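You operate a simulated robot arm through the tools that you are given. There is no shell and no other tool. Be economical: measure what you need, move in short steps, check, and stop when the job is done.

You run a simulated two-armed robot. Do the job below in one go: nothing can be reset, and whatever is moved stays where it is left.

TASK
Swap the empty oil can for spare A and prime the oiler.
Fine: oiler lever to CLOSED first; old can in the USED tray; press the button once, for one OIL cycle; CLOSED again at the end.

It is judged by the outcome, as a careful person would: the job done as asked, and still so three seconds after it is handed in. It fails if anything else is knocked over, pushed out of place, dropped, spilled or broken.

THE ROBOT
Two 7-joint arms with fingered hands on one trunk that stands fixed in place. Base frame: the origin is at the foot of the trunk, x ahead of it, y to its left, z up; the work surface is at about z = 82. Lengths are in cm, angles in degrees, forces in N, time in s.
The left shoulder is at [4.4, 17, 114.6], the right one opposite. With the tool pointing down near the work surface each hand reaches from about 30 to 76 cm from the base axis, measured 20 degrees to its own side. Payload 4 kg a hand.
Tool frame (each hand has its own): the origin (TCP) lies between the finger pads and is the grasp point; the fingertips stand 2.6 cm ahead of it; z points along the fingers, y is the line along which they close. The gripper opens to 13.2 cm. The gripper's body begins 7.3 cm behind the TCP. The gripper is a hand of 4 fingers: y runs from the thumb to the fingers, the wrist lies at [0, 0, -22.4] in the tool frame.
Orientation is that of the tool frame in the base frame, as a unit quaternion [x, y, z, w]. With the fingers straight down and closing along the base's y, the tool's x points along the base's -x, its y along +y and its z along -z.

THE INTERFACE
- The arms move only by the tool play_rows. It takes "left_steps", "right_steps" or both (then of equal length, played together; a hand with none holds still); each is one flat list of numbers, 6 for each row, row after row: the shift along the tool's x, y, z in cm, then the turn, a rotation vector about the tool's x, y, z in degrees. In form: [dx, dy, dz, ax, ay, az, dx, dy, dz, ax, ay, az, ...]. A call has 1 to 20 rows; each row shifts and turns the commanded pose from where the row before left it, along the tool's axes as they then stand. A row lasts 0.2 s, in which the tool goes at most 5 cm and 8.6 degrees; a call with a longer step from one row to the next is refused whole. Where a pose cannot be reached the arm comes as near as it can. A force on the tool above 40 N (or 10 N above the force at the start of the call, whichever is more), or a blocked arm, ends the call early, and 0.2 s more pass. In this call time passes only in rows, and 0.2 s behind the last. It gives the time, the measured TCP pose, the force on the tool (base axes), the opening and the grip force at its end, in the units of the frame above (readings bear some noise), with the torque about the TCP (base axes, N m) and any sound that the robot's microphone picked up.
- Cameras (640 x 400 px; columns grow to the right, rows downward): "scene" is now at [10.88, -5.63, 131.32]; the picture's right is [-0.65, -0.76, 0.00], its down [-0.47, 0.41, -0.78] and it looks along [0.59, -0.51, -0.62] (base axes); focal length 214 px, centre (320, 200). "left" rides on the left gripper at [-6.8, 0.2, -9.7] in its tool frame; the picture's right is [-0.03, -1.00, 0.00], its down [0.82, -0.02, -0.58] and it looks along [0.58, -0.01, 0.82] (tool axes); focal length 270 px, centre (320, 200). "right" rides on the right gripper at [6.8, 0.2, -9.7] in its tool frame; the picture's right is [-0.03, 1.00, 0.00], its down [-0.82, -0.02, -0.58] and it looks along [-0.58, -0.01, 0.82] (tool axes); focal length 270 px, centre (320, 200). There is no depth. A picture from a camera that has moved, and an enlarged one, comes with that camera's place and axes in the base frame and with its lens.
- capture(camera): a new picture of that camera. The clock stands still meanwhile.
- lift_body(by): slides the trunk up (or, below 0, down) by that many cm; the arms and the scene camera ride with it, the base frame stays. It gives what a move gives, with no picture.
- set_fingers(finger1, finger2, finger3, thumb_bend, hand): sets how far each is bent, from 0 (flat) to 100 (curled in); at 30 the hand is open as for a grip, at 70 the pads meet at the TCP. One left out holds its place. A second passes; each finger stops where it meets its share of the squeeze, and holds until it gets a number again. It is the only way to open and close the hand. It gives what a move gives, with no picture; readings hold the bend of each and the force on the fingers (four entries, about 0 where the hand has none), thumb and palm.
- turn_head(pan, tilt): turns the head with the scene camera to pan (to the left, within 86 degrees either way) and tilt (down, from -29 to 69), counted from straight ahead of the robot. It gives what a move gives.
- enlarge(camera, box): a new picture of the part [left, top, right, bottom] of that camera's present view, enlarged. The clock stands still meanwhile.
- finish_job(): hands the job in; it is judged then, once.

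Work in short steps. Places have to be worked out from the pictures, the camera data and where the tool is seen: move nearer, look again, correct. Check each grasp and each placing, and mend what went wrong. You have 120 turns and 74 pictures in all, those below and enlarged ones among them. Open the grippers and draw the arms clear of the work before you hand the job in, unless the task says otherwise; then end with one line.

The tools are called after "Request:" by a JSON object that holds its "method" and its "body". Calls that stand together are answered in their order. play_rows: Moves the arms, as the interface text tells. Its arguments: {"type":"object","properties":{"left_steps":{"type":"array"},"right_steps":{"type":"array"}},"required":[]} The other tools are called the same way: lift_body (by) slides the trunk up or down; set_fingers (finger1, finger2, finger3, thumb_bend, hand) moves the fingers one by one; turn_head (pan, tilt) turns the head that bears the scene camera; capture (camera) takes a picture; enlarge (camera, box) takes an enlarged picture of a part of a camera's view; finish_job () hands the job in.

At the start:

```text
clock: 0.0
left_position: [46.84, -5.25, 120.92]
left_orientation: [0.0, 1.0, 0.0, -0.002]
left_ft_force: [0.3, 1.0, -0.6]
left_moment: [0.02, 0.0, 0.02]
left_opening: 13.19
left_gripper_force: 0.0
left_shape: jaw
left_bend: [30.0, 30.0, 30.0, 30.0]
left_finger forces: [0.0, 0.0, 0.0, 0.0, 0.0, 0.1]
right_position: [30.99, -43.12, 112.23]
right_orientation: [0.0, 1.0, 0.0, 0.0]
right_ft_force: [-0.1, -0.2, -0.4]
right_moment: [0.01, 0.0, 0.02]
right_opening: 13.2
right_gripper_force: 0.0
right_shape: jaw
right_bend: [30.0, 30.0, 30.0, 30.0]
right_finger forces: [0.1, 0.1, 0.1, 0.1, 0.0, 0.0]
trunk travel left (down, up): [-37.5, 38.0]
head pan, tilt: [-40.7, 38.4]
```

scene: 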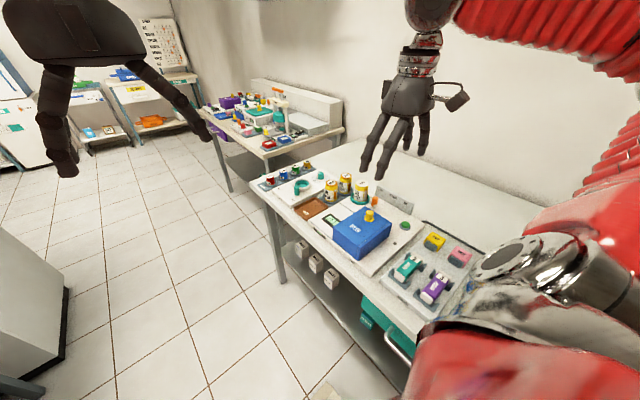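
right: 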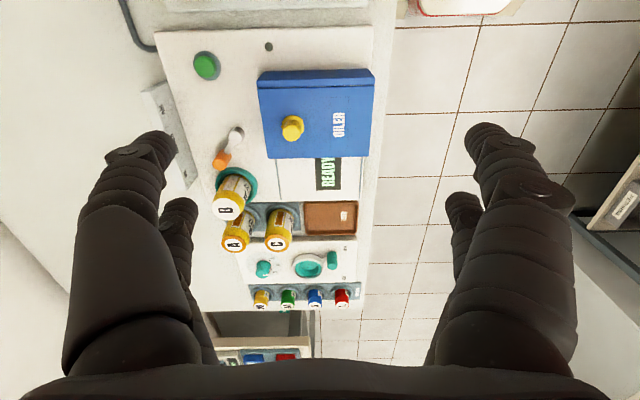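
left: 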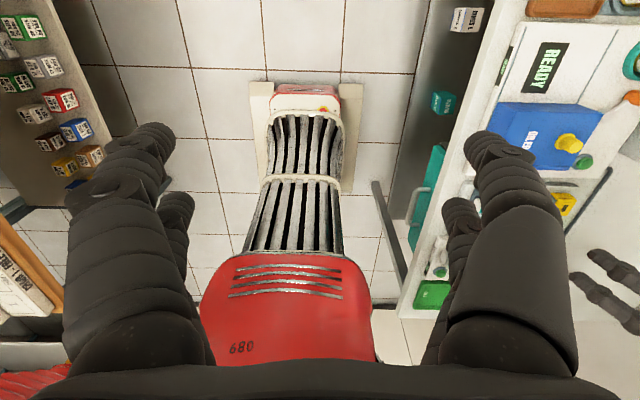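

The bench with the oiler is to the right of the robot; I look closer at the oiler and its surroundings from both cameras.

Request:
{"method": "enlarge", "body": {"camera": "scene", "box": [240, 150, 480, 300]}}

Request:
{"method": "enlarge", "body": {"camera": "right", "box": [150, 20, 400, 320]}}

```text
2.67 times, centred on (360, 225) of scene
camera zoom: at [10.88, -5.63, 131.32], right [-0.65, -0.76, 0.0], down [-0.47, 0.41, -0.78], along [0.59, -0.51, -0.62], focal length 572 px, centre (213, 133)
```

zoom: 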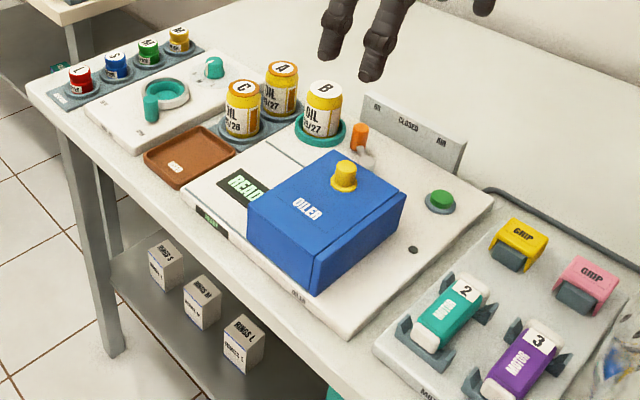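

```text
1.33 times, centred on (275, 170) of right
camera zoom: at [24.19, -42.83, 121.84], right [0.03, 1.0, 0.0], down [0.82, -0.02, 0.58], along [0.58, -0.01, -0.82], focal length 360 px, centre (380, 240)
```

zoom: 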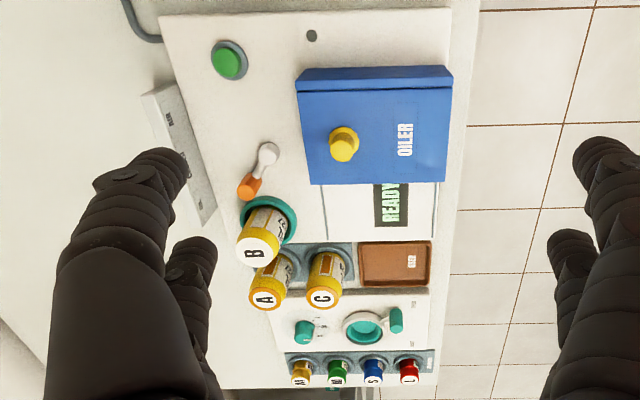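

I need the labels on the lever plate, the can states and the layout; I zoom tightly from the scene camera.

Request:
{"method": "enlarge", "body": {"camera": "scene", "box": [320, 165, 420, 235]}}

Request:
{"method": "enlarge", "body": {"camera": "scene", "box": [255, 160, 345, 225]}}

Request:
{"method": "enlarge", "body": {"camera": "right", "box": [150, 80, 300, 190]}}

```text
5.71 times, centred on (370, 200) of scene
camera zoom: at [10.88, -5.63, 131.32], right [-0.65, -0.76, 0.0], down [-0.47, 0.41, -0.78], along [0.59, -0.51, -0.62], focal length 1226 px, centre (34, 200)
```

zoom: 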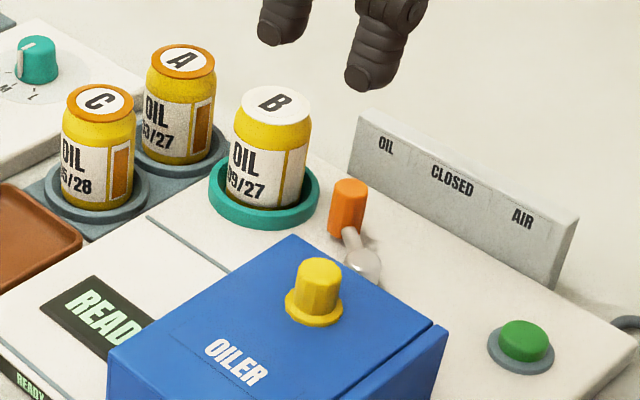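

```text
6.15 times, centred on (300, 192) of scene
camera zoom: at [10.88, -5.63, 131.32], right [-0.65, -0.76, 0.0], down [-0.47, 0.41, -0.78], along [0.59, -0.51, -0.62], focal length 1320 px, centre (443, 246)
```

zoom: 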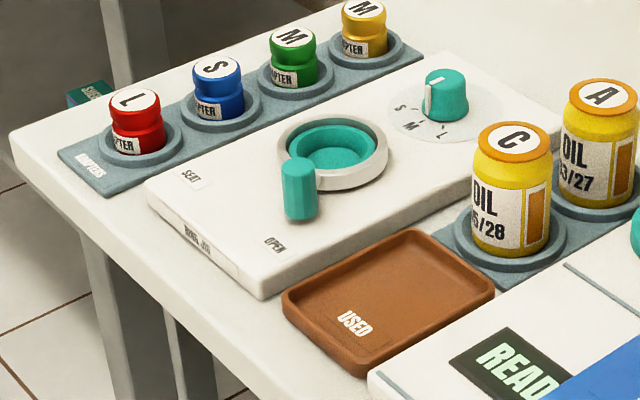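

```text
3.64 times, centred on (225, 135) of right
camera zoom: at [24.19, -42.83, 121.84], right [0.03, 1.0, 0.0], down [0.82, -0.02, 0.58], along [0.58, -0.01, -0.82], focal length 983 px, centre (666, 436)
```

zoom: 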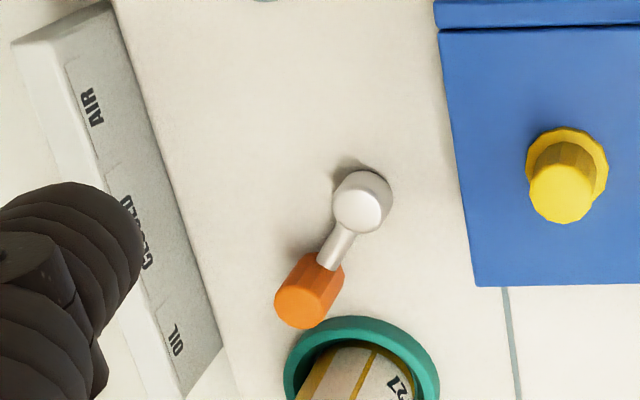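

Lever points at OIL; can B is in the teal socket, A and C in the rack, USED tray in front of C. I inspect the right hand's finger layout in the scene view.

Request:
{"method": "enlarge", "body": {"camera": "scene", "box": [330, 30, 490, 190]}}

Request:
{"method": "capture", "body": {"camera": "right"}}

```text
2.50 times, centred on (410, 110) of scene
camera zoom: at [10.88, -5.63, 131.32], right [-0.65, -0.76, 0.0], down [-0.47, 0.41, -0.78], along [0.59, -0.51, -0.62], focal length 536 px, centre (95, 425)
```

zoom: 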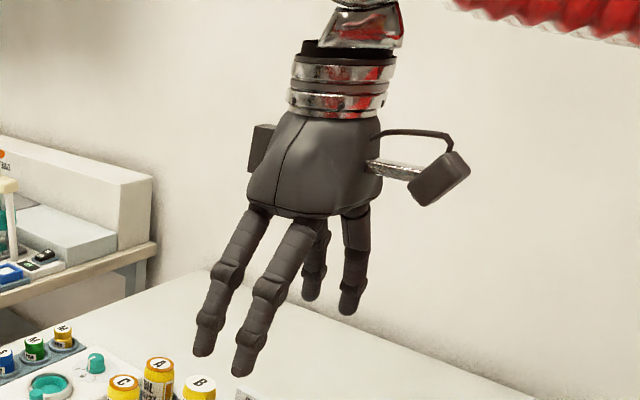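

```text
64 pictures are left
camera right: at [24.19, -42.83, 121.84], right [0.03, 1.0, 0.0], down [0.82, -0.02, 0.58], along [0.58, -0.01, -0.82], focal length 270 px, centre (320, 200)
```

right: 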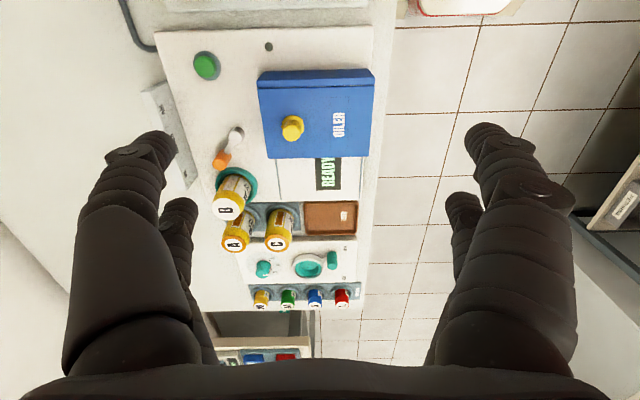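

The hand has two fingers on each side, about ±2 cm in x. I curl some fingers to find which is which and to see whether a single finger can serve as a probe for the lever and button.

Request:
{"method": "set_fingers", "body": {"hand": "right", "finger1": 70, "finger2": 100, "finger3": 30, "thumb_bend": 100}}

Request:
{"method": "capture", "body": {"camera": "right"}}

Request:
{"method": "enlarge", "body": {"camera": "scene", "box": [330, 30, 490, 190]}}

```text
clock: 1.0
left_position: [46.74, -5.3, 120.96]
left_orientation: [0.0, 1.0, -0.001, -0.001]
left_ft_force: [1.7, -0.7, -0.3]
left_moment: [-0.04, 0.01, -0.02]
left_opening: 13.22
left_gripper_force: 0.1
left_shape: jaw
left_bend: [30.0, 30.0, 30.0, 30.0]
left_finger forces: [0.0, 0.1, 0.1, 0.1, 0.1, 0.0]
right_position: [31.03, -43.04, 112.38]
right_orientation: [0.0, 1.0, 0.0, -0.001]
right_ft_force: [-0.4, 0.5, -0.3]
right_moment: [-0.02, -0.01, 0.02]
right_opening: 1.94
right_gripper_force: 0.0
right_shape: fingers
right_bend: [66.0, 100.0, 30.0, 95.0]
right_finger forces: [0.0, 0.0, 0.0, 0.0, 0.0, 0.0]
trunk travel left (down, up): [-37.5, 38.0]
head pan, tilt: [-40.7, 38.4]
```

```text
63 pictures are left
camera right: at [24.19, -42.83, 121.88], right [0.03, 1.0, 0.0], down [0.82, -0.02, 0.58], along [0.58, -0.01, -0.82], focal length 270 px, centre (320, 200)
```

right: 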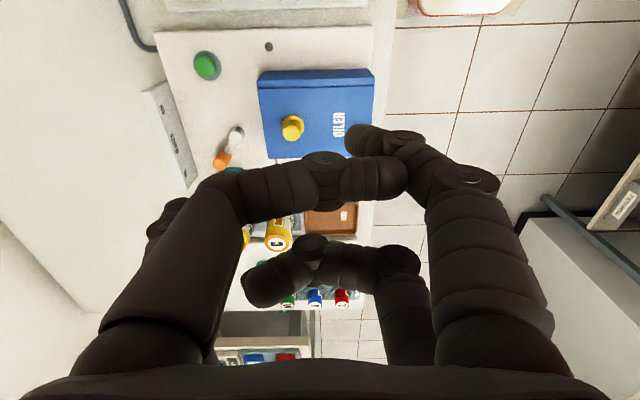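

```text
2.50 times, centred on (410, 110) of scene
camera zoom: at [10.88, -5.63, 131.32], right [-0.65, -0.76, 0.0], down [-0.47, 0.41, -0.78], along [0.59, -0.51, -0.62], focal length 536 px, centre (95, 425)
```

zoom: 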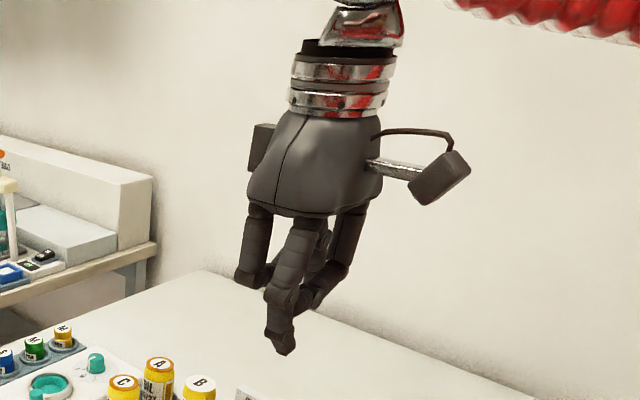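

Mapping found: finger1 (+y) and thumb (−y) sit at tool x +2; finger2 and finger3 at tool x −2. I set all fingers to a narrow opening and move over the lever knob (est. (42.3, −57.6), top z 86.6), staying above the can tops (~91).

Request:
{"method": "set_fingers", "body": {"hand": "right", "finger1": 52, "finger2": 52, "finger3": 52, "thumb_bend": 52}}

Request:
{"method": "play_rows", "body": {"right_steps": [-1.33, -2.07, 1.6, 0, 0, 0, -1.33, -2.07, 1.6, 0, 0, 0, -1.33, -2.07, 1.6, 0, 0, 0, -1.33, -2.07, 1.6, 0, 0, 0, -1.33, -2.07, 1.6, 0, 0, 0, -1.33, -2.07, 1.6, 0, 0, 0, -1.33, -2.07, 1.6, 0, 0, 0]}}

Request:
{"method": "capture", "body": {"camera": "right"}}

Request:
{"method": "enlarge", "body": {"camera": "scene", "box": [300, 100, 460, 220]}}

```text
clock: 2.0
left_position: [46.97, -5.44, 121.0]
left_orientation: [0.0, 1.0, 0.0, 0.0]
left_ft_force: [-0.7, 0.5, 0.3]
left_moment: [0.0, -0.01, 0.04]
left_opening: 13.2
left_gripper_force: 0.0
left_shape: jaw
left_bend: [30.0, 30.0, 30.0, 30.0]
left_finger forces: [0.1, 0.0, 0.1, 0.0, 0.1, 0.1]
right_position: [31.1, -42.91, 112.35]
right_orientation: [0.0, 1.0, 0.0, 0.0]
right_ft_force: [0.1, 0.1, 0.2]
right_moment: [-0.01, -0.02, -0.03]
right_opening: 5.83
right_gripper_force: 0.0
right_shape: fingers
right_bend: [52.0, 52.0, 52.0, 52.0]
right_finger forces: [0.0, 0.0, 0.0, 0.0, 0.1, 0.1]
trunk travel left (down, up): [-37.5, 38.0]
head pan, tilt: [-40.7, 38.4]
```

```text
clock: 3.6
left_position: [46.82, -5.3, 120.93]
left_orientation: [0.0, 1.0, 0.0, -0.002]
left_ft_force: [-0.1, -0.7, 0.1]
left_moment: [0.02, 0.02, -0.05]
left_opening: 13.16
left_gripper_force: 0.1
left_shape: jaw
left_bend: [30.0, 30.0, 30.0, 30.0]
left_finger forces: [0.1, 0.0, 0.1, 0.0, 0.0, 0.1]
right_position: [40.24, -57.42, 101.27]
right_orientation: [0.0, 1.0, -0.001, 0.001]
right_ft_force: [0.6, -1.0, -0.6]
right_moment: [0.02, 0.0, 0.01]
right_opening: 5.85
right_gripper_force: 0.0
right_shape: fingers
right_bend: [52.0, 52.0, 52.0, 52.0]
right_finger forces: [0.1, 0.1, 0.1, 0.0, 0.0, 0.1]
trunk travel left (down, up): [-37.5, 38.0]
head pan, tilt: [-40.7, 38.4]
```

```text
61 pictures are left
camera right: at [33.42, -57.32, 110.76], right [0.03, 1.0, 0.0], down [0.82, -0.02, 0.58], along [0.58, -0.01, -0.82], focal length 270 px, centre (320, 200)
```

right: 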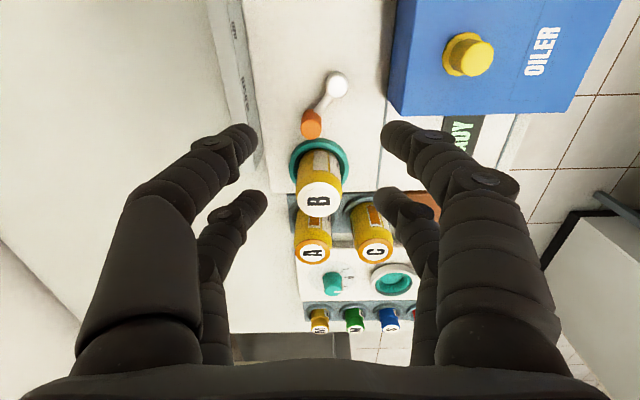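

```text
3.33 times, centred on (380, 160) of scene
camera zoom: at [10.92, -5.66, 131.32], right [-0.65, -0.76, 0.0], down [-0.47, 0.41, -0.78], along [0.59, -0.51, -0.62], focal length 715 px, centre (120, 333)
```

zoom: 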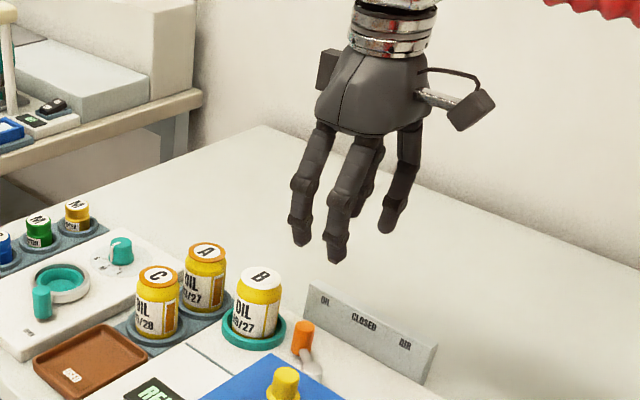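

Re-triangulating with three views: can B top ≈ (48.9, −57.7, 89), lever knob top ≈ (42.6, −58.1, 86, Ø≈2), pivot ≈ (39.2, −55.6). I'll pinch the knob with finger2/finger3 while keeping finger1/thumb closed; first move down to z≈91 and look.

Request:
{"method": "set_fingers", "body": {"hand": "right", "finger1": 70, "finger2": 56, "finger3": 56, "thumb_bend": 70}}

Request:
{"method": "play_rows", "body": {"right_steps": [-0.12, -0.23, 2.6, 0, 0, 0, -0.12, -0.23, 2.6, 0, 0, 0, -0.12, -0.23, 2.6, 0, 0, 0, 0, 0, 2.5, 0, 0, 0]}}

Request:
{"method": "capture", "body": {"camera": "right"}}

Request:
{"method": "enlarge", "body": {"camera": "scene", "box": [300, 120, 440, 225]}}

```text
clock: 4.6
left_position: [46.9, -5.35, 121.06]
left_orientation: [-0.001, 1.0, 0.0, -0.001]
left_ft_force: [0.6, -1.1, -0.3]
left_moment: [-0.02, 0.01, 0.0]
left_opening: 13.2
left_gripper_force: 0.0
left_shape: jaw
left_bend: [30.0, 30.0, 30.0, 30.0]
left_finger forces: [0.1, 0.0, 0.0, 0.1, 0.0, 0.0]
right_position: [40.25, -57.37, 101.34]
right_orientation: [0.0, 1.0, 0.001, 0.0]
right_ft_force: [-0.5, -0.4, 0.5]
right_moment: [0.0, 0.0, 0.01]
right_opening: 0.12
right_gripper_force: 0.0
right_shape: fingers
right_bend: [70.0, 56.0, 56.0, 70.0]
right_finger forces: [0.1, 0.0, 0.0, 0.0, 0.0, 0.1]
trunk travel left (down, up): [-37.5, 38.0]
head pan, tilt: [-40.7, 38.4]
```

```text
clock: 5.6
left_position: [46.79, -5.38, 120.98]
left_orientation: [0.0, 1.0, -0.001, -0.001]
left_ft_force: [-0.2, 0.7, 0.4]
left_moment: [0.01, 0.0, 0.01]
left_opening: 13.19
left_gripper_force: 0.0
left_shape: jaw
left_bend: [30.0, 30.0, 30.0, 30.0]
left_finger forces: [0.0, 0.0, 0.0, 0.0, 0.0, 0.0]
right_position: [40.63, -58.11, 90.98]
right_orientation: [0.001, 1.0, 0.0, 0.0]
right_ft_force: [0.0, -0.7, -0.4]
right_moment: [0.03, 0.0, 0.04]
right_opening: 0.13
right_gripper_force: 0.1
right_shape: fingers
right_bend: [70.0, 56.0, 56.0, 70.0]
right_finger forces: [0.0, 0.0, 0.0, 0.0, 0.0, 0.0]
trunk travel left (down, up): [-37.5, 38.0]
head pan, tilt: [-40.7, 38.4]
```

```text
59 pictures are left
camera right: at [33.79, -57.93, 100.49], right [0.03, 1.0, 0.0], down [0.82, -0.02, 0.58], along [0.58, -0.01, -0.82], focal length 270 px, centre (320, 200)
```

right: 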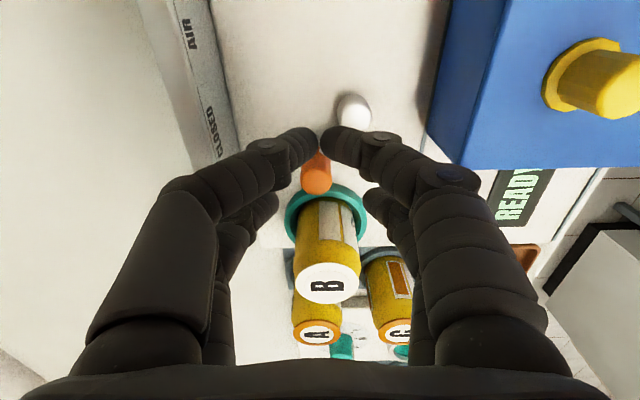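

```text
3.81 times, centred on (370, 172) of scene
camera zoom: at [10.9, -5.64, 131.32], right [-0.65, -0.76, 0.0], down [-0.47, 0.41, -0.78], along [0.59, -0.51, -0.62], focal length 817 px, centre (130, 305)
```

zoom: 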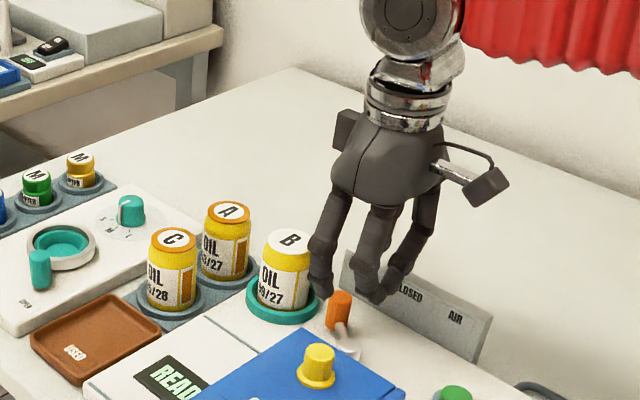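

Estimates hold: knob ≈ (42.3, −58.2), the finger2/finger3 pair straddles it in y. I descend to TCP z≈86.4 and look.

Request:
{"method": "play_rows", "body": {"right_steps": [0, -0.1, 1.5, 0, 0, 0, 0, 0, 1.5, 0, 0, 0, 0, 0, 1.0, 0, 0, 0, 0, 0, 0.6, 0, 0, 0]}}

Request:
{"method": "capture", "body": {"camera": "right"}}

Request:
{"method": "enlarge", "body": {"camera": "scene", "box": [310, 140, 430, 230]}}

```text
clock: 6.6
left_position: [46.87, -5.25, 120.96]
left_orientation: [0.0, 1.0, 0.0, -0.001]
left_ft_force: [0.4, 0.3, -0.4]
left_moment: [-0.01, 0.01, -0.02]
left_opening: 13.18
left_gripper_force: 0.0
left_shape: jaw
left_bend: [30.0, 30.0, 30.0, 30.0]
left_finger forces: [0.0, 0.1, 0.1, 0.0, 0.0, 0.0]
right_position: [40.65, -58.19, 86.22]
right_orientation: [0.0, 1.0, 0.001, 0.0]
right_ft_force: [0.9, 0.9, -0.3]
right_moment: [0.02, 0.0, -0.01]
right_opening: 0.12
right_gripper_force: 0.2
right_shape: fingers
right_bend: [70.0, 56.0, 56.0, 70.0]
right_finger forces: [0.0, 0.0, 0.0, 0.0, 0.1, 0.1]
trunk travel left (down, up): [-37.5, 38.0]
head pan, tilt: [-40.7, 38.4]
```

```text
57 pictures are left
camera right: at [33.76, -58.02, 95.79], right [0.03, 1.0, 0.0], down [0.82, -0.02, 0.58], along [0.58, -0.02, -0.82], focal length 270 px, centre (320, 200)
```

right: 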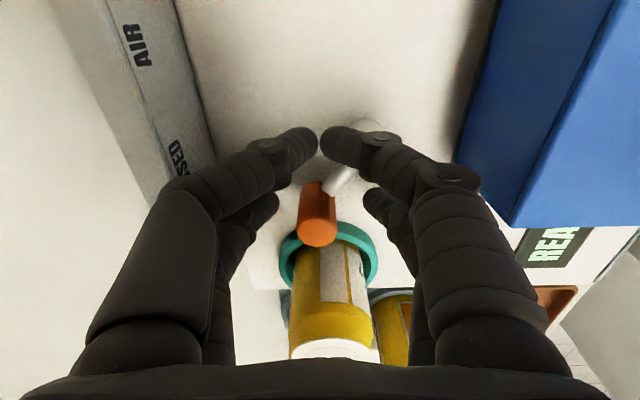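

```text
4.44 times, centred on (370, 185) of scene
camera zoom: at [10.89, -5.63, 131.32], right [-0.65, -0.76, 0.0], down [-0.47, 0.41, -0.78], along [0.59, -0.51, -0.62], focal length 953 px, centre (98, 267)
```

zoom: 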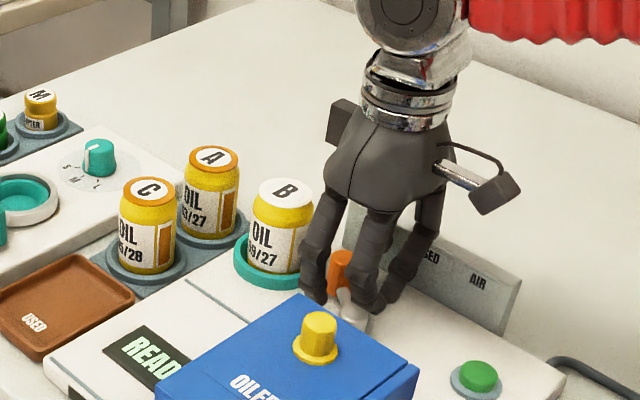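

The knob stands between finger2 and finger3. I close those two on it.

Request:
{"method": "set_fingers", "body": {"hand": "right", "finger2": 68, "finger3": 68}}

Request:
{"method": "capture", "body": {"camera": "right"}}

```text
clock: 7.6
left_position: [46.87, -5.28, 121.09]
left_orientation: [0.0, 1.0, 0.0, -0.001]
left_ft_force: [0.0, -0.2, -1.1]
left_moment: [-0.03, -0.01, -0.01]
left_opening: 13.19
left_gripper_force: 0.1
left_shape: jaw
left_bend: [30.0, 30.0, 30.0, 30.0]
left_finger forces: [0.0, 0.0, 0.0, 0.0, 0.0, 0.0]
right_position: [40.54, -58.15, 86.27]
right_orientation: [0.0, 1.0, 0.0, 0.0]
right_ft_force: [-0.7, -1.6, -0.1]
right_moment: [-0.03, 0.04, -0.05]
right_opening: 0.12
right_gripper_force: 2.2
right_shape: fingers
right_bend: [70.0, 66.0, 64.0, 70.0]
right_finger forces: [0.0, 1.4, 3.2, 0.1, 0.0, 0.0]
trunk travel left (down, up): [-37.5, 38.0]
head pan, tilt: [-40.7, 38.4]
```

```text
55 pictures are left
camera right: at [33.75, -58.04, 95.79], right [0.03, 1.0, 0.0], down [0.82, -0.02, 0.58], along [0.58, -0.01, -0.82], focal length 270 px, centre (320, 200)
```

right: 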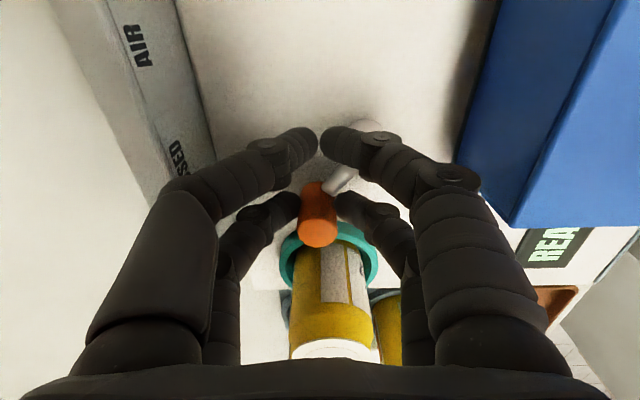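

Pinched (1.4/3.2 N). To keep knuckles off the label plate, I first turn the hand 40° about the knob, then swing knob and hand together about the pivot.

Request:
{"method": "play_rows", "body": {"right_steps": [-0.02, 0.264, 0, 0, 0, 8, -0.02, 0.264, 0, 0, 0, 8, -0.02, 0.264, 0, 0, 0, 8, -0.02, 0.264, 0, 0, 0, 8, -0.02, 0.264, 0, 0, 0, 8]}}

Request:
{"method": "play_rows", "body": {"right_steps": [0.01, -0.26, 0, 0, 0, 6, 0.01, -0.26, 0, 0, 0, 6, 0.01, -0.26, 0, 0, 0, 6, 0.01, -0.26, 0, 0, 0, 6]}}

Request:
{"method": "capture", "body": {"camera": "right"}}

Request:
{"method": "enlarge", "body": {"camera": "scene", "box": [310, 140, 430, 230]}}

```text
clock: 8.8
left_position: [46.72, -5.31, 121.14]
left_orientation: [0.0, 1.0, 0.0, 0.0]
left_ft_force: [-0.6, 0.6, 0.1]
left_moment: [0.0, 0.0, 0.0]
left_opening: 13.18
left_gripper_force: 0.1
left_shape: jaw
left_bend: [30.0, 30.0, 30.0, 30.0]
left_finger forces: [0.0, 0.0, 0.1, 0.0, 0.1, 0.1]
right_position: [40.89, -57.14, 86.3]
right_orientation: [0.344, 0.939, -0.001, 0.0]
right_ft_force: [-4.4, -3.0, 10.3]
right_moment: [0.0, 0.27, 0.18]
right_opening: 0.02
right_gripper_force: 8.3
right_shape: fingers
right_bend: [72.0, 65.0, 65.0, 69.0]
right_finger forces: [4.1, 3.3, 2.0, 0.1, 7.6, 0.0]
trunk travel left (down, up): [-37.5, 38.0]
head pan, tilt: [-40.7, 38.4]
```

```text
clock: 9.8
left_position: [46.79, -5.31, 121.06]
left_orientation: [0.0, 1.0, 0.0, 0.0]
left_ft_force: [0.0, 0.1, -0.1]
left_moment: [0.0, -0.03, 0.02]
left_opening: 13.18
left_gripper_force: 0.0
left_shape: jaw
left_bend: [30.0, 30.0, 30.0, 30.0]
left_finger forces: [0.0, 0.1, 0.0, 0.1, 0.1, 0.1]
right_position: [40.16, -57.45, 86.32]
right_orientation: [0.531, 0.848, -0.001, 0.001]
right_ft_force: [-0.5, -3.8, 11.0]
right_moment: [0.11, 0.15, 0.08]
right_opening: 0.04
right_gripper_force: 8.8
right_shape: fingers
right_bend: [72.0, 65.0, 65.0, 69.0]
right_finger forces: [7.2, 2.6, 2.2, 0.1, 6.0, 0.0]
trunk travel left (down, up): [-37.5, 38.0]
head pan, tilt: [-40.7, 38.4]
```

```text
54 pictures are left
camera right: at [37.43, -51.38, 95.88], right [0.91, 0.41, 0.0], down [0.34, -0.74, 0.58], along [0.24, -0.53, -0.82], focal length 270 px, centre (320, 200)
```

right: 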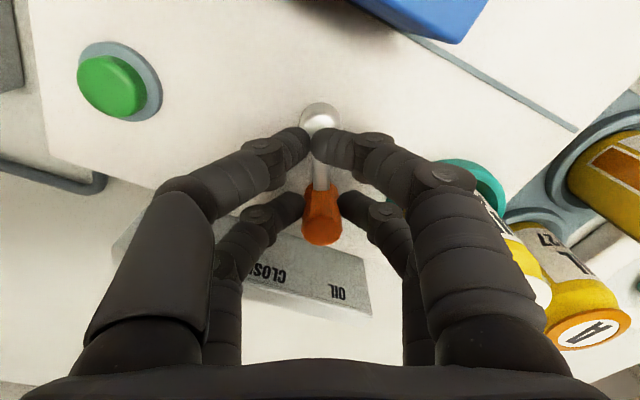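

```text
4.44 times, centred on (370, 185) of scene
camera zoom: at [10.78, -5.58, 131.34], right [-0.65, -0.76, 0.0], down [-0.47, 0.41, -0.78], along [0.59, -0.51, -0.62], focal length 953 px, centre (98, 267)
```

zoom: 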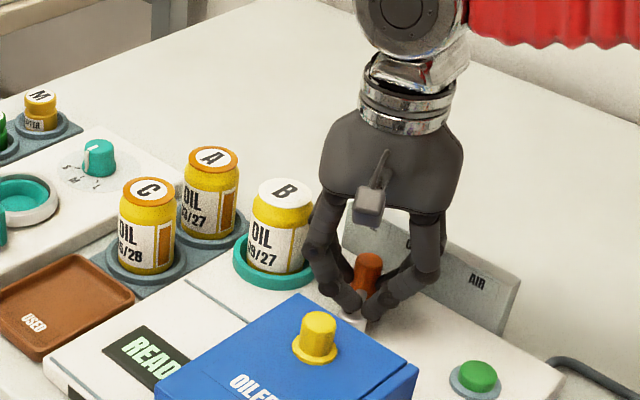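

The lever follows, but the closed finger1/thumb press on the shaft (11 N up). I raise 0.5 cm and continue the swing toward CLOSED.

Request:
{"method": "play_rows", "body": {"right_steps": [0, 0, -0.5, 0, 0, 0, 0.01, -0.26, 0, 0, 0, 6, 0.01, -0.26, 0, 0, 0, 6, 0.01, -0.26, 0, 0, 0, 6, 0.01, -0.26, 0, 0, 0, 6]}}

Request:
{"method": "capture", "body": {"camera": "right"}}

```text
clock: 11.0
left_position: [46.76, -5.33, 120.95]
left_orientation: [0.0, 1.0, 0.0, -0.001]
left_ft_force: [-0.9, 0.0, -0.4]
left_moment: [-0.01, 0.03, -0.01]
left_opening: 13.18
left_gripper_force: 0.0
left_shape: jaw
left_bend: [30.0, 30.0, 30.0, 30.0]
left_finger forces: [0.0, 0.1, 0.1, 0.0, 0.0, 0.0]
right_position: [39.47, -57.93, 86.69]
right_orientation: [0.695, 0.719, -0.001, 0.0]
right_ft_force: [-0.8, 6.0, -1.8]
right_moment: [0.15, 0.01, -0.02]
right_opening: 0.08
right_gripper_force: 3.1
right_shape: fingers
right_bend: [70.0, 64.0, 65.0, 70.0]
right_finger forces: [0.2, 3.0, 3.3, 0.1, 0.0, 0.0]
trunk travel left (down, up): [-37.5, 38.0]
head pan, tilt: [-40.7, 38.4]
```

```text
52 pictures are left
camera right: at [39.42, -51.16, 96.27], right [1.0, 0.01, 0.0], down [0.01, -0.82, 0.58], along [0.0, -0.58, -0.82], focal length 270 px, centre (320, 200)
```

right: 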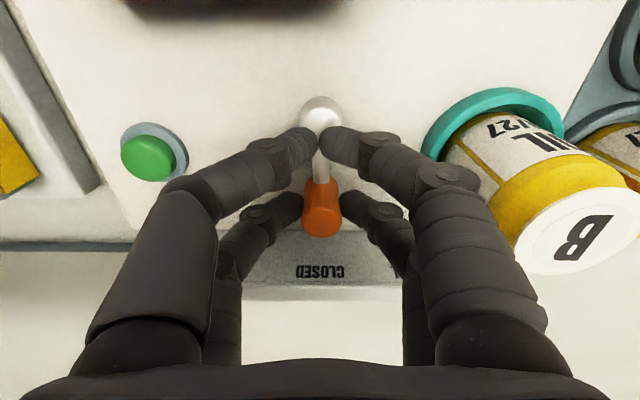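

The lever now points straight at the CLOSED label. I release the knob and rise above the cans.

Request:
{"method": "set_fingers", "body": {"hand": "right", "finger2": 57, "finger3": 57}}

Request:
{"method": "play_rows", "body": {"right_steps": [0, 0, -1, 0, 0, 0, 0, 0, -2, 0, 0, 0, 0, 0, -3, 0, 0, 0, 0, 0, -3, 0, 0, 0, 0, 0, -3, 0, 0, 0]}}

Request:
{"method": "capture", "body": {"camera": "right"}}

```text
clock: 12.0
left_position: [46.79, -5.27, 121.03]
left_orientation: [0.0, 1.0, 0.0, -0.001]
left_ft_force: [0.8, 0.1, -0.2]
left_moment: [0.03, 0.0, -0.01]
left_opening: 13.19
left_gripper_force: 0.1
left_shape: jaw
left_bend: [30.0, 30.0, 30.0, 30.0]
left_finger forces: [0.1, 0.0, 0.0, 0.1, 0.1, 0.0]
right_position: [39.45, -57.9, 86.73]
right_orientation: [0.694, 0.72, 0.001, 0.0]
right_ft_force: [1.3, -0.4, 0.5]
right_moment: [0.0, -0.01, 0.0]
right_opening: 0.09
right_gripper_force: 0.1
right_shape: fingers
right_bend: [70.0, 56.0, 56.0, 70.0]
right_finger forces: [0.1, 0.0, 0.1, 0.1, 0.1, 0.1]
trunk travel left (down, up): [-37.5, 38.0]
head pan, tilt: [-40.7, 38.4]
```

```text
clock: 13.2
left_position: [46.87, -5.27, 120.93]
left_orientation: [0.0, 1.0, 0.0, 0.0]
left_ft_force: [0.4, 0.7, -1.0]
left_moment: [-0.03, 0.03, 0.01]
left_opening: 13.17
left_gripper_force: 0.1
left_shape: jaw
left_bend: [30.0, 30.0, 30.0, 30.0]
left_finger forces: [0.0, 0.0, 0.0, 0.0, 0.0, 0.0]
right_position: [39.34, -58.09, 98.66]
right_orientation: [0.695, 0.719, -0.001, 0.0]
right_ft_force: [0.7, 0.0, -0.2]
right_moment: [0.02, 0.0, 0.01]
right_opening: 0.08
right_gripper_force: 0.0
right_shape: fingers
right_bend: [70.0, 56.0, 56.0, 70.0]
right_finger forces: [0.0, 0.0, 0.1, 0.1, 0.0, 0.0]
trunk travel left (down, up): [-37.5, 38.0]
head pan, tilt: [-40.7, 38.4]
```

```text
51 pictures are left
camera right: at [39.25, -51.25, 108.24], right [1.0, 0.01, 0.0], down [0.01, -0.82, 0.58], along [0.0, -0.58, -0.82], focal length 270 px, centre (320, 200)
```

right: 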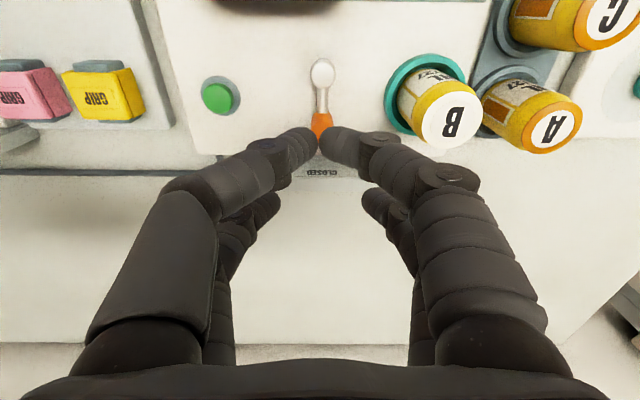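

Lever is CLOSED. Next, can B (≈(48.7, −57.7), top z≈89): to keep knuckles clear of the plate and can A, I rotate the hand to α≈−20° and move above B with a moderate opening.

Request:
{"method": "set_fingers", "body": {"hand": "right", "finger1": 46, "finger2": 46, "finger3": 46, "thumb_bend": 46}}

Request:
{"method": "play_rows", "body": {"right_steps": [0, 0, -0.2, 0, 0, -8.3, 0, 0, 0, 0, 0, -8.3, 0, 0, 0, 0, 0, -8.3, 0, 0, 0, 0, 0, -8.3, 0, 0, 0, 0, 0, -8.3, 0, 0, 0, 0, 0, -8.3, 0, 0, 0, 0, 0, -8.3, 0, 0, 0, 0, 0, -8.3, 0, 0, 0, 0, 0, -8.3, 0, 0, 0, 0, 0, -8.3, 0, 0, 0, 0, 0, -8.3, 0, 0, 0, 0, 0, -8.3, 0, 0, 0, 0, 0, -8.3, -2.2, -0.72, 0, 0, 0, 0, -2.2, -0.72, 0, 0, 0, 0, -2.2, -0.72, 0, 0, 0, 0, -2.2, -0.72, 0, 0, 0, 0]}}

Request:
{"method": "capture", "body": {"camera": "right"}}

```text
clock: 14.2
left_position: [46.78, -5.3, 121.13]
left_orientation: [0.0, 1.0, 0.001, -0.001]
left_ft_force: [0.8, 0.6, 0.2]
left_moment: [-0.01, -0.02, 0.0]
left_opening: 13.19
left_gripper_force: 0.1
left_shape: jaw
left_bend: [30.0, 30.0, 30.0, 30.0]
left_finger forces: [0.0, 0.0, 0.1, 0.0, 0.0, 0.1]
right_position: [39.33, -58.13, 98.7]
right_orientation: [0.695, 0.719, -0.001, -0.001]
right_ft_force: [-0.7, -0.5, -0.5]
right_moment: [-0.04, 0.01, 0.02]
right_opening: 7.91
right_gripper_force: 0.1
right_shape: fingers
right_bend: [46.0, 46.0, 46.0, 46.0]
right_finger forces: [0.1, 0.0, 0.0, 0.1, 0.1, 0.0]
trunk travel left (down, up): [-37.5, 38.0]
head pan, tilt: [-40.7, 38.4]
```

```text
clock: 17.8
left_position: [46.82, -5.3, 120.89]
left_orientation: [-0.001, 1.0, 0.001, -0.001]
left_ft_force: [-0.1, -0.1, 0.5]
left_moment: [-0.05, 0.02, -0.02]
left_opening: 13.18
left_gripper_force: 0.0
left_shape: jaw
left_bend: [30.0, 30.0, 30.0, 30.0]
left_finger forces: [0.0, 0.0, 0.0, 0.0, 0.1, 0.0]
right_position: [48.74, -57.59, 98.9]
right_orientation: [-0.173, 0.985, 0.0, 0.0]
right_ft_force: [-0.2, 0.2, 0.0]
right_moment: [-0.01, -0.03, 0.02]
right_opening: 7.91
right_gripper_force: 0.2
right_shape: fingers
right_bend: [46.0, 46.0, 46.0, 46.0]
right_finger forces: [0.0, 0.0, 0.0, 0.0, 0.1, 0.0]
trunk travel left (down, up): [-37.5, 38.0]
head pan, tilt: [-40.7, 38.4]
```

```text
50 pictures are left
camera right: at [42.25, -59.8, 108.38], right [-0.32, 0.95, 0.0], down [0.78, 0.26, 0.58], along [0.55, 0.18, -0.82], focal length 270 px, centre (320, 200)
```

right: 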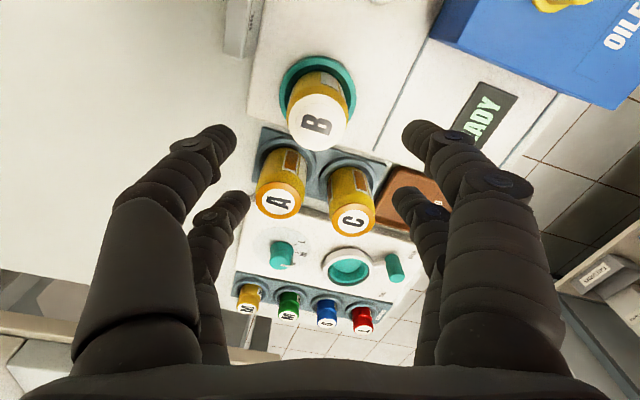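

B top measures (48.66, −57.85), right under the TCP. I descend around it to TCP z≈87.3.

Request:
{"method": "play_rows", "body": {"right_steps": [0.05, -0.2, 3, 0, 0, 0, 0, 0, 3, 0, 0, 0, 0, 0, 2, 0, 0, 0, 0, 0, 1.5, 0, 0, 0, 0, 0, 1.2, 0, 0, 0, 0, 0, 0.8, 0, 0, 0]}}

Request:
{"method": "capture", "body": {"camera": "right"}}

Request:
{"method": "enlarge", "body": {"camera": "scene", "box": [290, 130, 410, 220]}}

```text
clock: 19.2
left_position: [46.87, -5.34, 121.11]
left_orientation: [0.001, 1.0, 0.0, -0.001]
left_ft_force: [-0.3, -0.4, 0.5]
left_moment: [0.0, 0.0, 0.01]
left_opening: 13.2
left_gripper_force: 0.0
left_shape: jaw
left_bend: [30.0, 30.0, 30.0, 30.0]
left_finger forces: [0.0, 0.0, 0.0, 0.1, 0.1, 0.1]
right_position: [48.59, -57.93, 87.6]
right_orientation: [-0.173, 0.985, 0.0, -0.002]
right_ft_force: [0.4, 0.4, 0.6]
right_moment: [0.02, -0.02, 0.0]
right_opening: 7.87
right_gripper_force: 0.0
right_shape: fingers
right_bend: [46.0, 46.0, 46.0, 46.0]
right_finger forces: [0.0, 0.0, 0.0, 0.0, 0.0, 0.0]
trunk travel left (down, up): [-37.5, 38.0]
head pan, tilt: [-40.7, 38.4]
```

```text
49 pictures are left
camera right: at [42.16, -60.08, 97.01], right [-0.32, 0.95, 0.0], down [0.78, 0.26, 0.58], along [0.55, 0.18, -0.82], focal length 270 px, centre (320, 200)
```

right: 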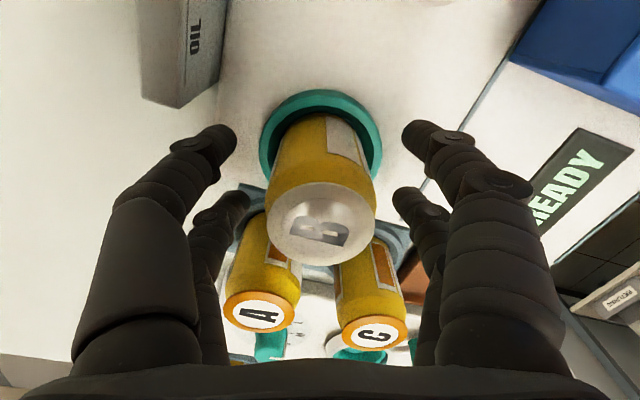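

```text
4.44 times, centred on (350, 175) of scene
camera zoom: at [10.9, -5.63, 131.32], right [-0.65, -0.76, 0.0], down [-0.47, 0.41, -0.78], along [0.59, -0.51, -0.62], focal length 953 px, centre (187, 311)
```

zoom: 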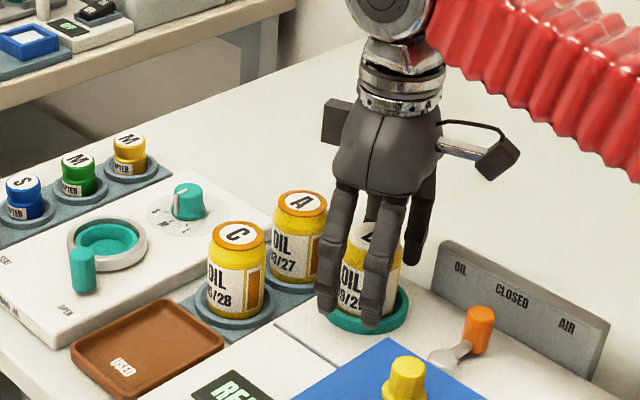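

The hand is centred on B. I close all four fingers.

Request:
{"method": "set_fingers", "body": {"hand": "right", "finger1": 64, "finger2": 64, "finger3": 64, "thumb_bend": 64}}

Request:
{"method": "capture", "body": {"camera": "right"}}

```text
clock: 20.2
left_position: [46.88, -5.41, 121.08]
left_orientation: [0.0, 1.0, 0.0, -0.001]
left_ft_force: [0.1, 0.7, 0.4]
left_moment: [0.03, -0.01, 0.04]
left_opening: 13.2
left_gripper_force: 0.1
left_shape: jaw
left_bend: [30.0, 30.0, 30.0, 30.0]
left_finger forces: [0.1, 0.0, 0.0, 0.0, 0.0, 0.0]
right_position: [48.75, -57.82, 87.42]
right_orientation: [-0.173, 0.985, -0.001, -0.002]
right_ft_force: [0.1, -0.1, 0.6]
right_moment: [0.01, -0.01, -0.02]
right_opening: 2.94
right_gripper_force: 5.5
right_shape: fingers
right_bend: [61.0, 59.0, 60.0, 62.0]
right_finger forces: [2.5, 3.2, 2.9, 0.0, 2.6, 0.1]
trunk travel left (down, up): [-37.5, 38.0]
head pan, tilt: [-40.7, 38.4]
```

```text
47 pictures are left
camera right: at [42.18, -60.07, 97.01], right [-0.32, 0.95, 0.0], down [0.78, 0.26, 0.58], along [0.55, 0.18, -0.82], focal length 270 px, centre (320, 200)
```

right: 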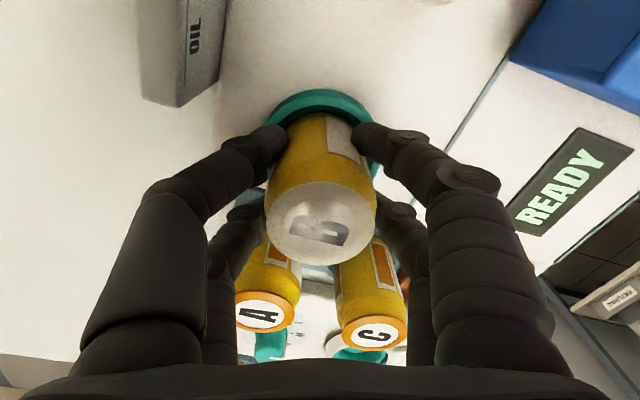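

Balanced contact of ~3 N each. I command a little more squeeze, then lift slowly.

Request:
{"method": "set_fingers", "body": {"hand": "right", "finger1": 72, "finger2": 72, "finger3": 72, "thumb_bend": 72}}

Request:
{"method": "play_rows", "body": {"right_steps": [0, 0, -0.5, 0, 0, 0, 0, 0, -0.8, 0, 0, 0, 0, 0, -1, 0, 0, 0, 0, 0, -1.2, 0, 0, 0]}}

Request:
{"method": "capture", "body": {"camera": "right"}}

Request:
{"method": "enlarge", "body": {"camera": "scene", "box": [270, 120, 410, 225]}}

```text
clock: 21.2
left_position: [46.82, -5.46, 120.93]
left_orientation: [-0.001, 1.0, -0.001, -0.001]
left_ft_force: [-0.9, 0.3, -0.7]
left_moment: [0.0, 0.01, -0.02]
left_opening: 13.17
left_gripper_force: 0.0
left_shape: jaw
left_bend: [30.0, 30.0, 30.0, 30.0]
left_finger forces: [0.1, 0.0, 0.0, 0.0, 0.0, 0.1]
right_position: [48.65, -57.91, 87.45]
right_orientation: [-0.173, 0.985, 0.0, -0.001]
right_ft_force: [-0.6, -0.3, -0.2]
right_moment: [-0.03, -0.01, 0.04]
right_opening: 2.68
right_gripper_force: 17.3
right_shape: fingers
right_bend: [61.0, 59.0, 63.0, 66.0]
right_finger forces: [9.3, 9.2, 7.7, 0.0, 8.7, 0.0]
trunk travel left (down, up): [-37.5, 38.0]
head pan, tilt: [-40.7, 38.4]
```

```text
clock: 22.2
left_position: [46.86, -5.37, 121.01]
left_orientation: [0.0, 1.0, 0.0, -0.001]
left_ft_force: [-0.3, 0.1, -1.2]
left_moment: [0.02, 0.02, -0.02]
left_opening: 13.18
left_gripper_force: 0.0
left_shape: jaw
left_bend: [30.0, 30.0, 30.0, 30.0]
left_finger forces: [0.1, 0.1, 0.0, 0.0, 0.1, 0.0]
right_position: [48.46, -57.82, 91.12]
right_orientation: [-0.173, 0.985, 0.0, 0.001]
right_ft_force: [-0.1, -0.9, -2.8]
right_moment: [0.05, -0.02, 0.02]
right_opening: 2.67
right_gripper_force: 17.5
right_shape: fingers
right_bend: [61.0, 59.0, 63.0, 66.0]
right_finger forces: [9.4, 9.5, 7.9, 0.0, 8.7, 0.0]
trunk travel left (down, up): [-37.5, 38.0]
head pan, tilt: [-40.7, 38.4]
```

```text
46 pictures are left
camera right: at [41.98, -60.05, 100.54], right [-0.32, 0.95, 0.0], down [0.78, 0.26, 0.58], along [0.55, 0.18, -0.82], focal length 270 px, centre (320, 200)
```

right: 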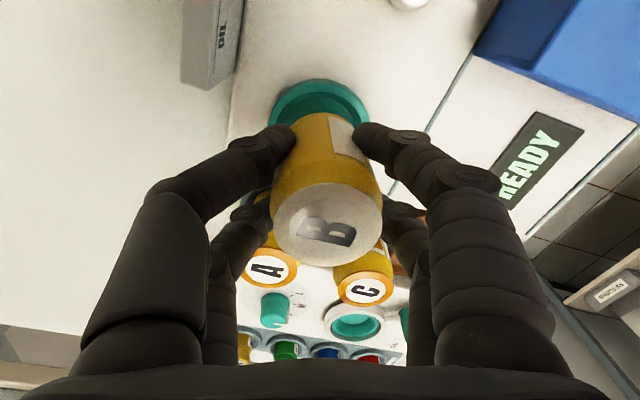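

```text
3.81 times, centred on (340, 172) of scene
camera zoom: at [10.9, -5.63, 131.32], right [-0.65, -0.76, 0.0], down [-0.47, 0.41, -0.78], along [0.59, -0.51, -0.62], focal length 817 px, centre (244, 305)
```

zoom: 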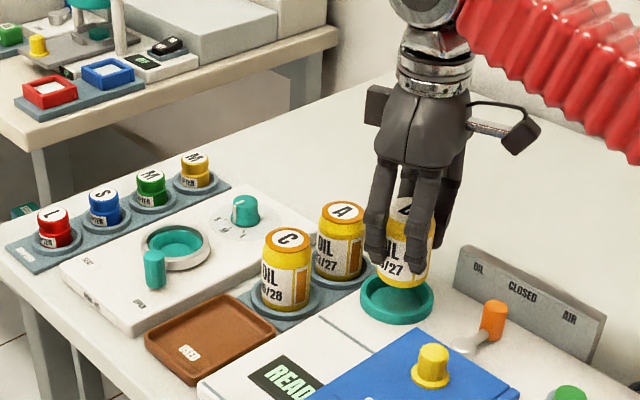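

B is lifted, firmly held. I raise it to clear the other cans and carry it toward the operator's side, then over the USED tray (≈(55.4, −39.9)).

Request:
{"method": "play_rows", "body": {"right_steps": [0, 0, -2, 0, 0, 0, 0, 0, -2, 0, 0, 0, 0, 0, -2, 0, 0, 0, -1.09, 3, 0, 0, 0, 0, -1.09, 3, 0, 0, 0, 0, -1.09, 3, 0, 0, 0, 0, -1.09, 3, 0, 0, 0, 0, -1.09, 3, 0, 0, 0, 0, -2.4, -0.16, 0, 0, 0, 0, -2.4, -0.16, 0, 0, 0, 0, -2.4, -0.16, 0, 0, 0, 0]}}

Request:
{"method": "capture", "body": {"camera": "right"}}

Request:
{"method": "enlarge", "body": {"camera": "scene", "box": [230, 110, 390, 230]}}

```text
clock: 24.6
left_position: [46.94, -5.43, 120.85]
left_orientation: [0.0, 1.0, 0.0, -0.001]
left_ft_force: [0.1, 0.3, 0.1]
left_moment: [0.02, 0.03, -0.01]
left_opening: 13.16
left_gripper_force: 0.1
left_shape: jaw
left_bend: [30.0, 30.0, 30.0, 30.0]
left_finger forces: [0.1, 0.1, 0.0, 0.1, 0.0, 0.1]
right_position: [55.64, -39.9, 97.01]
right_orientation: [-0.172, 0.985, -0.001, -0.001]
right_ft_force: [0.6, 0.5, -1.2]
right_moment: [-0.04, 0.01, 0.03]
right_opening: 2.62
right_gripper_force: 18.3
right_shape: fingers
right_bend: [61.0, 59.0, 63.0, 67.0]
right_finger forces: [9.4, 9.7, 8.0, 0.1, 8.8, 0.1]
trunk travel left (down, up): [-37.5, 38.0]
head pan, tilt: [-40.7, 38.4]
```

```text
44 pictures are left
camera right: at [49.28, -42.12, 106.55], right [-0.32, 0.95, 0.0], down [0.78, 0.26, 0.58], along [0.55, 0.18, -0.82], focal length 270 px, centre (320, 200)
```

right: 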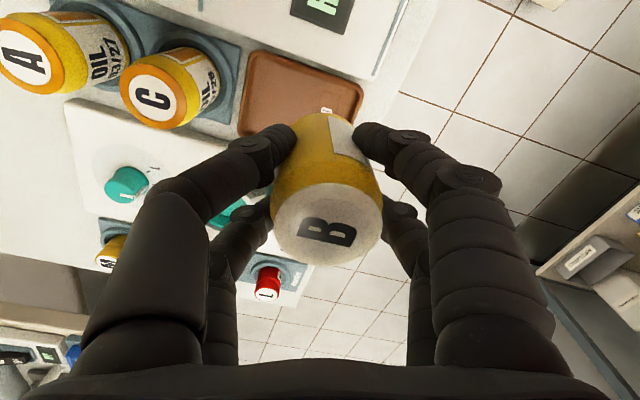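

```text
3.33 times, centred on (310, 170) of scene
camera zoom: at [10.98, -5.6, 131.31], right [-0.65, -0.76, 0.0], down [-0.47, 0.41, -0.78], along [0.59, -0.51, -0.62], focal length 715 px, centre (353, 300)
```

zoom: 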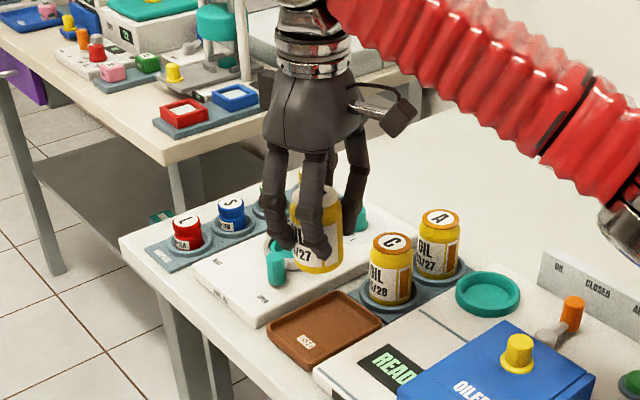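

The tray measures about x 53–60, y −46…−36.5. I shift slightly to (56.3, −40.6) and lower to z≈90.

Request:
{"method": "play_rows", "body": {"right_steps": [-0.42, -0.9, 0, 0, 0, 0, 0, 0, 2.5, 0, 0, 0, 0, 0, 2.5, 0, 0, 0, 0, 0, 1.8, 0, 0, 0]}}

Request:
{"method": "capture", "body": {"camera": "right"}}

Request:
{"method": "enlarge", "body": {"camera": "scene", "box": [260, 140, 360, 215]}}

```text
clock: 25.6
left_position: [46.92, -5.32, 120.93]
left_orientation: [-0.001, 1.0, 0.0, -0.001]
left_ft_force: [0.7, 0.1, 0.3]
left_moment: [-0.01, 0.03, 0.01]
left_opening: 13.18
left_gripper_force: 0.1
left_shape: jaw
left_bend: [30.0, 30.0, 30.0, 30.0]
left_finger forces: [0.0, 0.0, 0.0, 0.1, 0.0, 0.0]
right_position: [56.56, -40.75, 90.12]
right_orientation: [-0.173, 0.985, 0.0, 0.001]
right_ft_force: [0.1, 0.3, -2.0]
right_moment: [0.01, -0.01, 0.04]
right_opening: 2.62
right_gripper_force: 18.0
right_shape: fingers
right_bend: [61.0, 59.0, 63.0, 67.0]
right_finger forces: [9.4, 9.8, 8.0, 0.1, 8.9, 0.0]
trunk travel left (down, up): [-37.5, 38.0]
head pan, tilt: [-40.7, 38.4]
```

```text
42 pictures are left
camera right: at [50.09, -42.83, 99.7], right [-0.32, 0.95, 0.0], down [0.78, 0.26, 0.58], along [0.55, 0.18, -0.82], focal length 270 px, centre (320, 200)
```

right: 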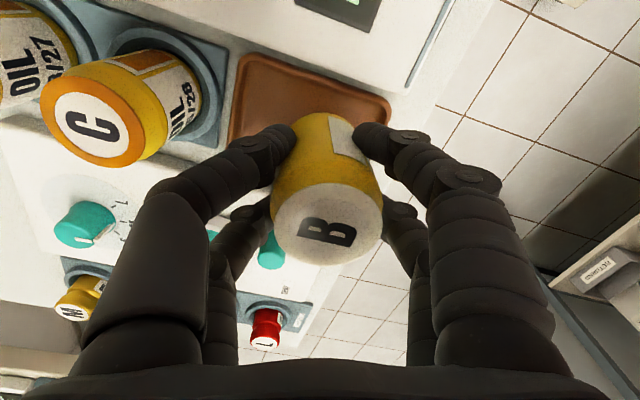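

```text
5.33 times, centred on (310, 178) of scene
camera zoom: at [10.93, -5.64, 131.32], right [-0.65, -0.76, 0.0], down [-0.47, 0.41, -0.78], along [0.59, -0.51, -0.62], focal length 1144 px, centre (373, 320)
```

zoom: 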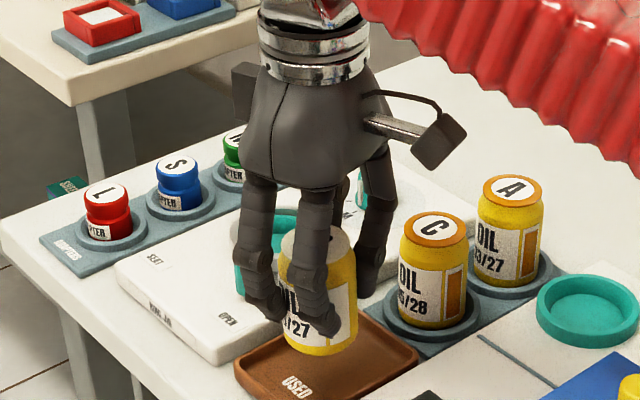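

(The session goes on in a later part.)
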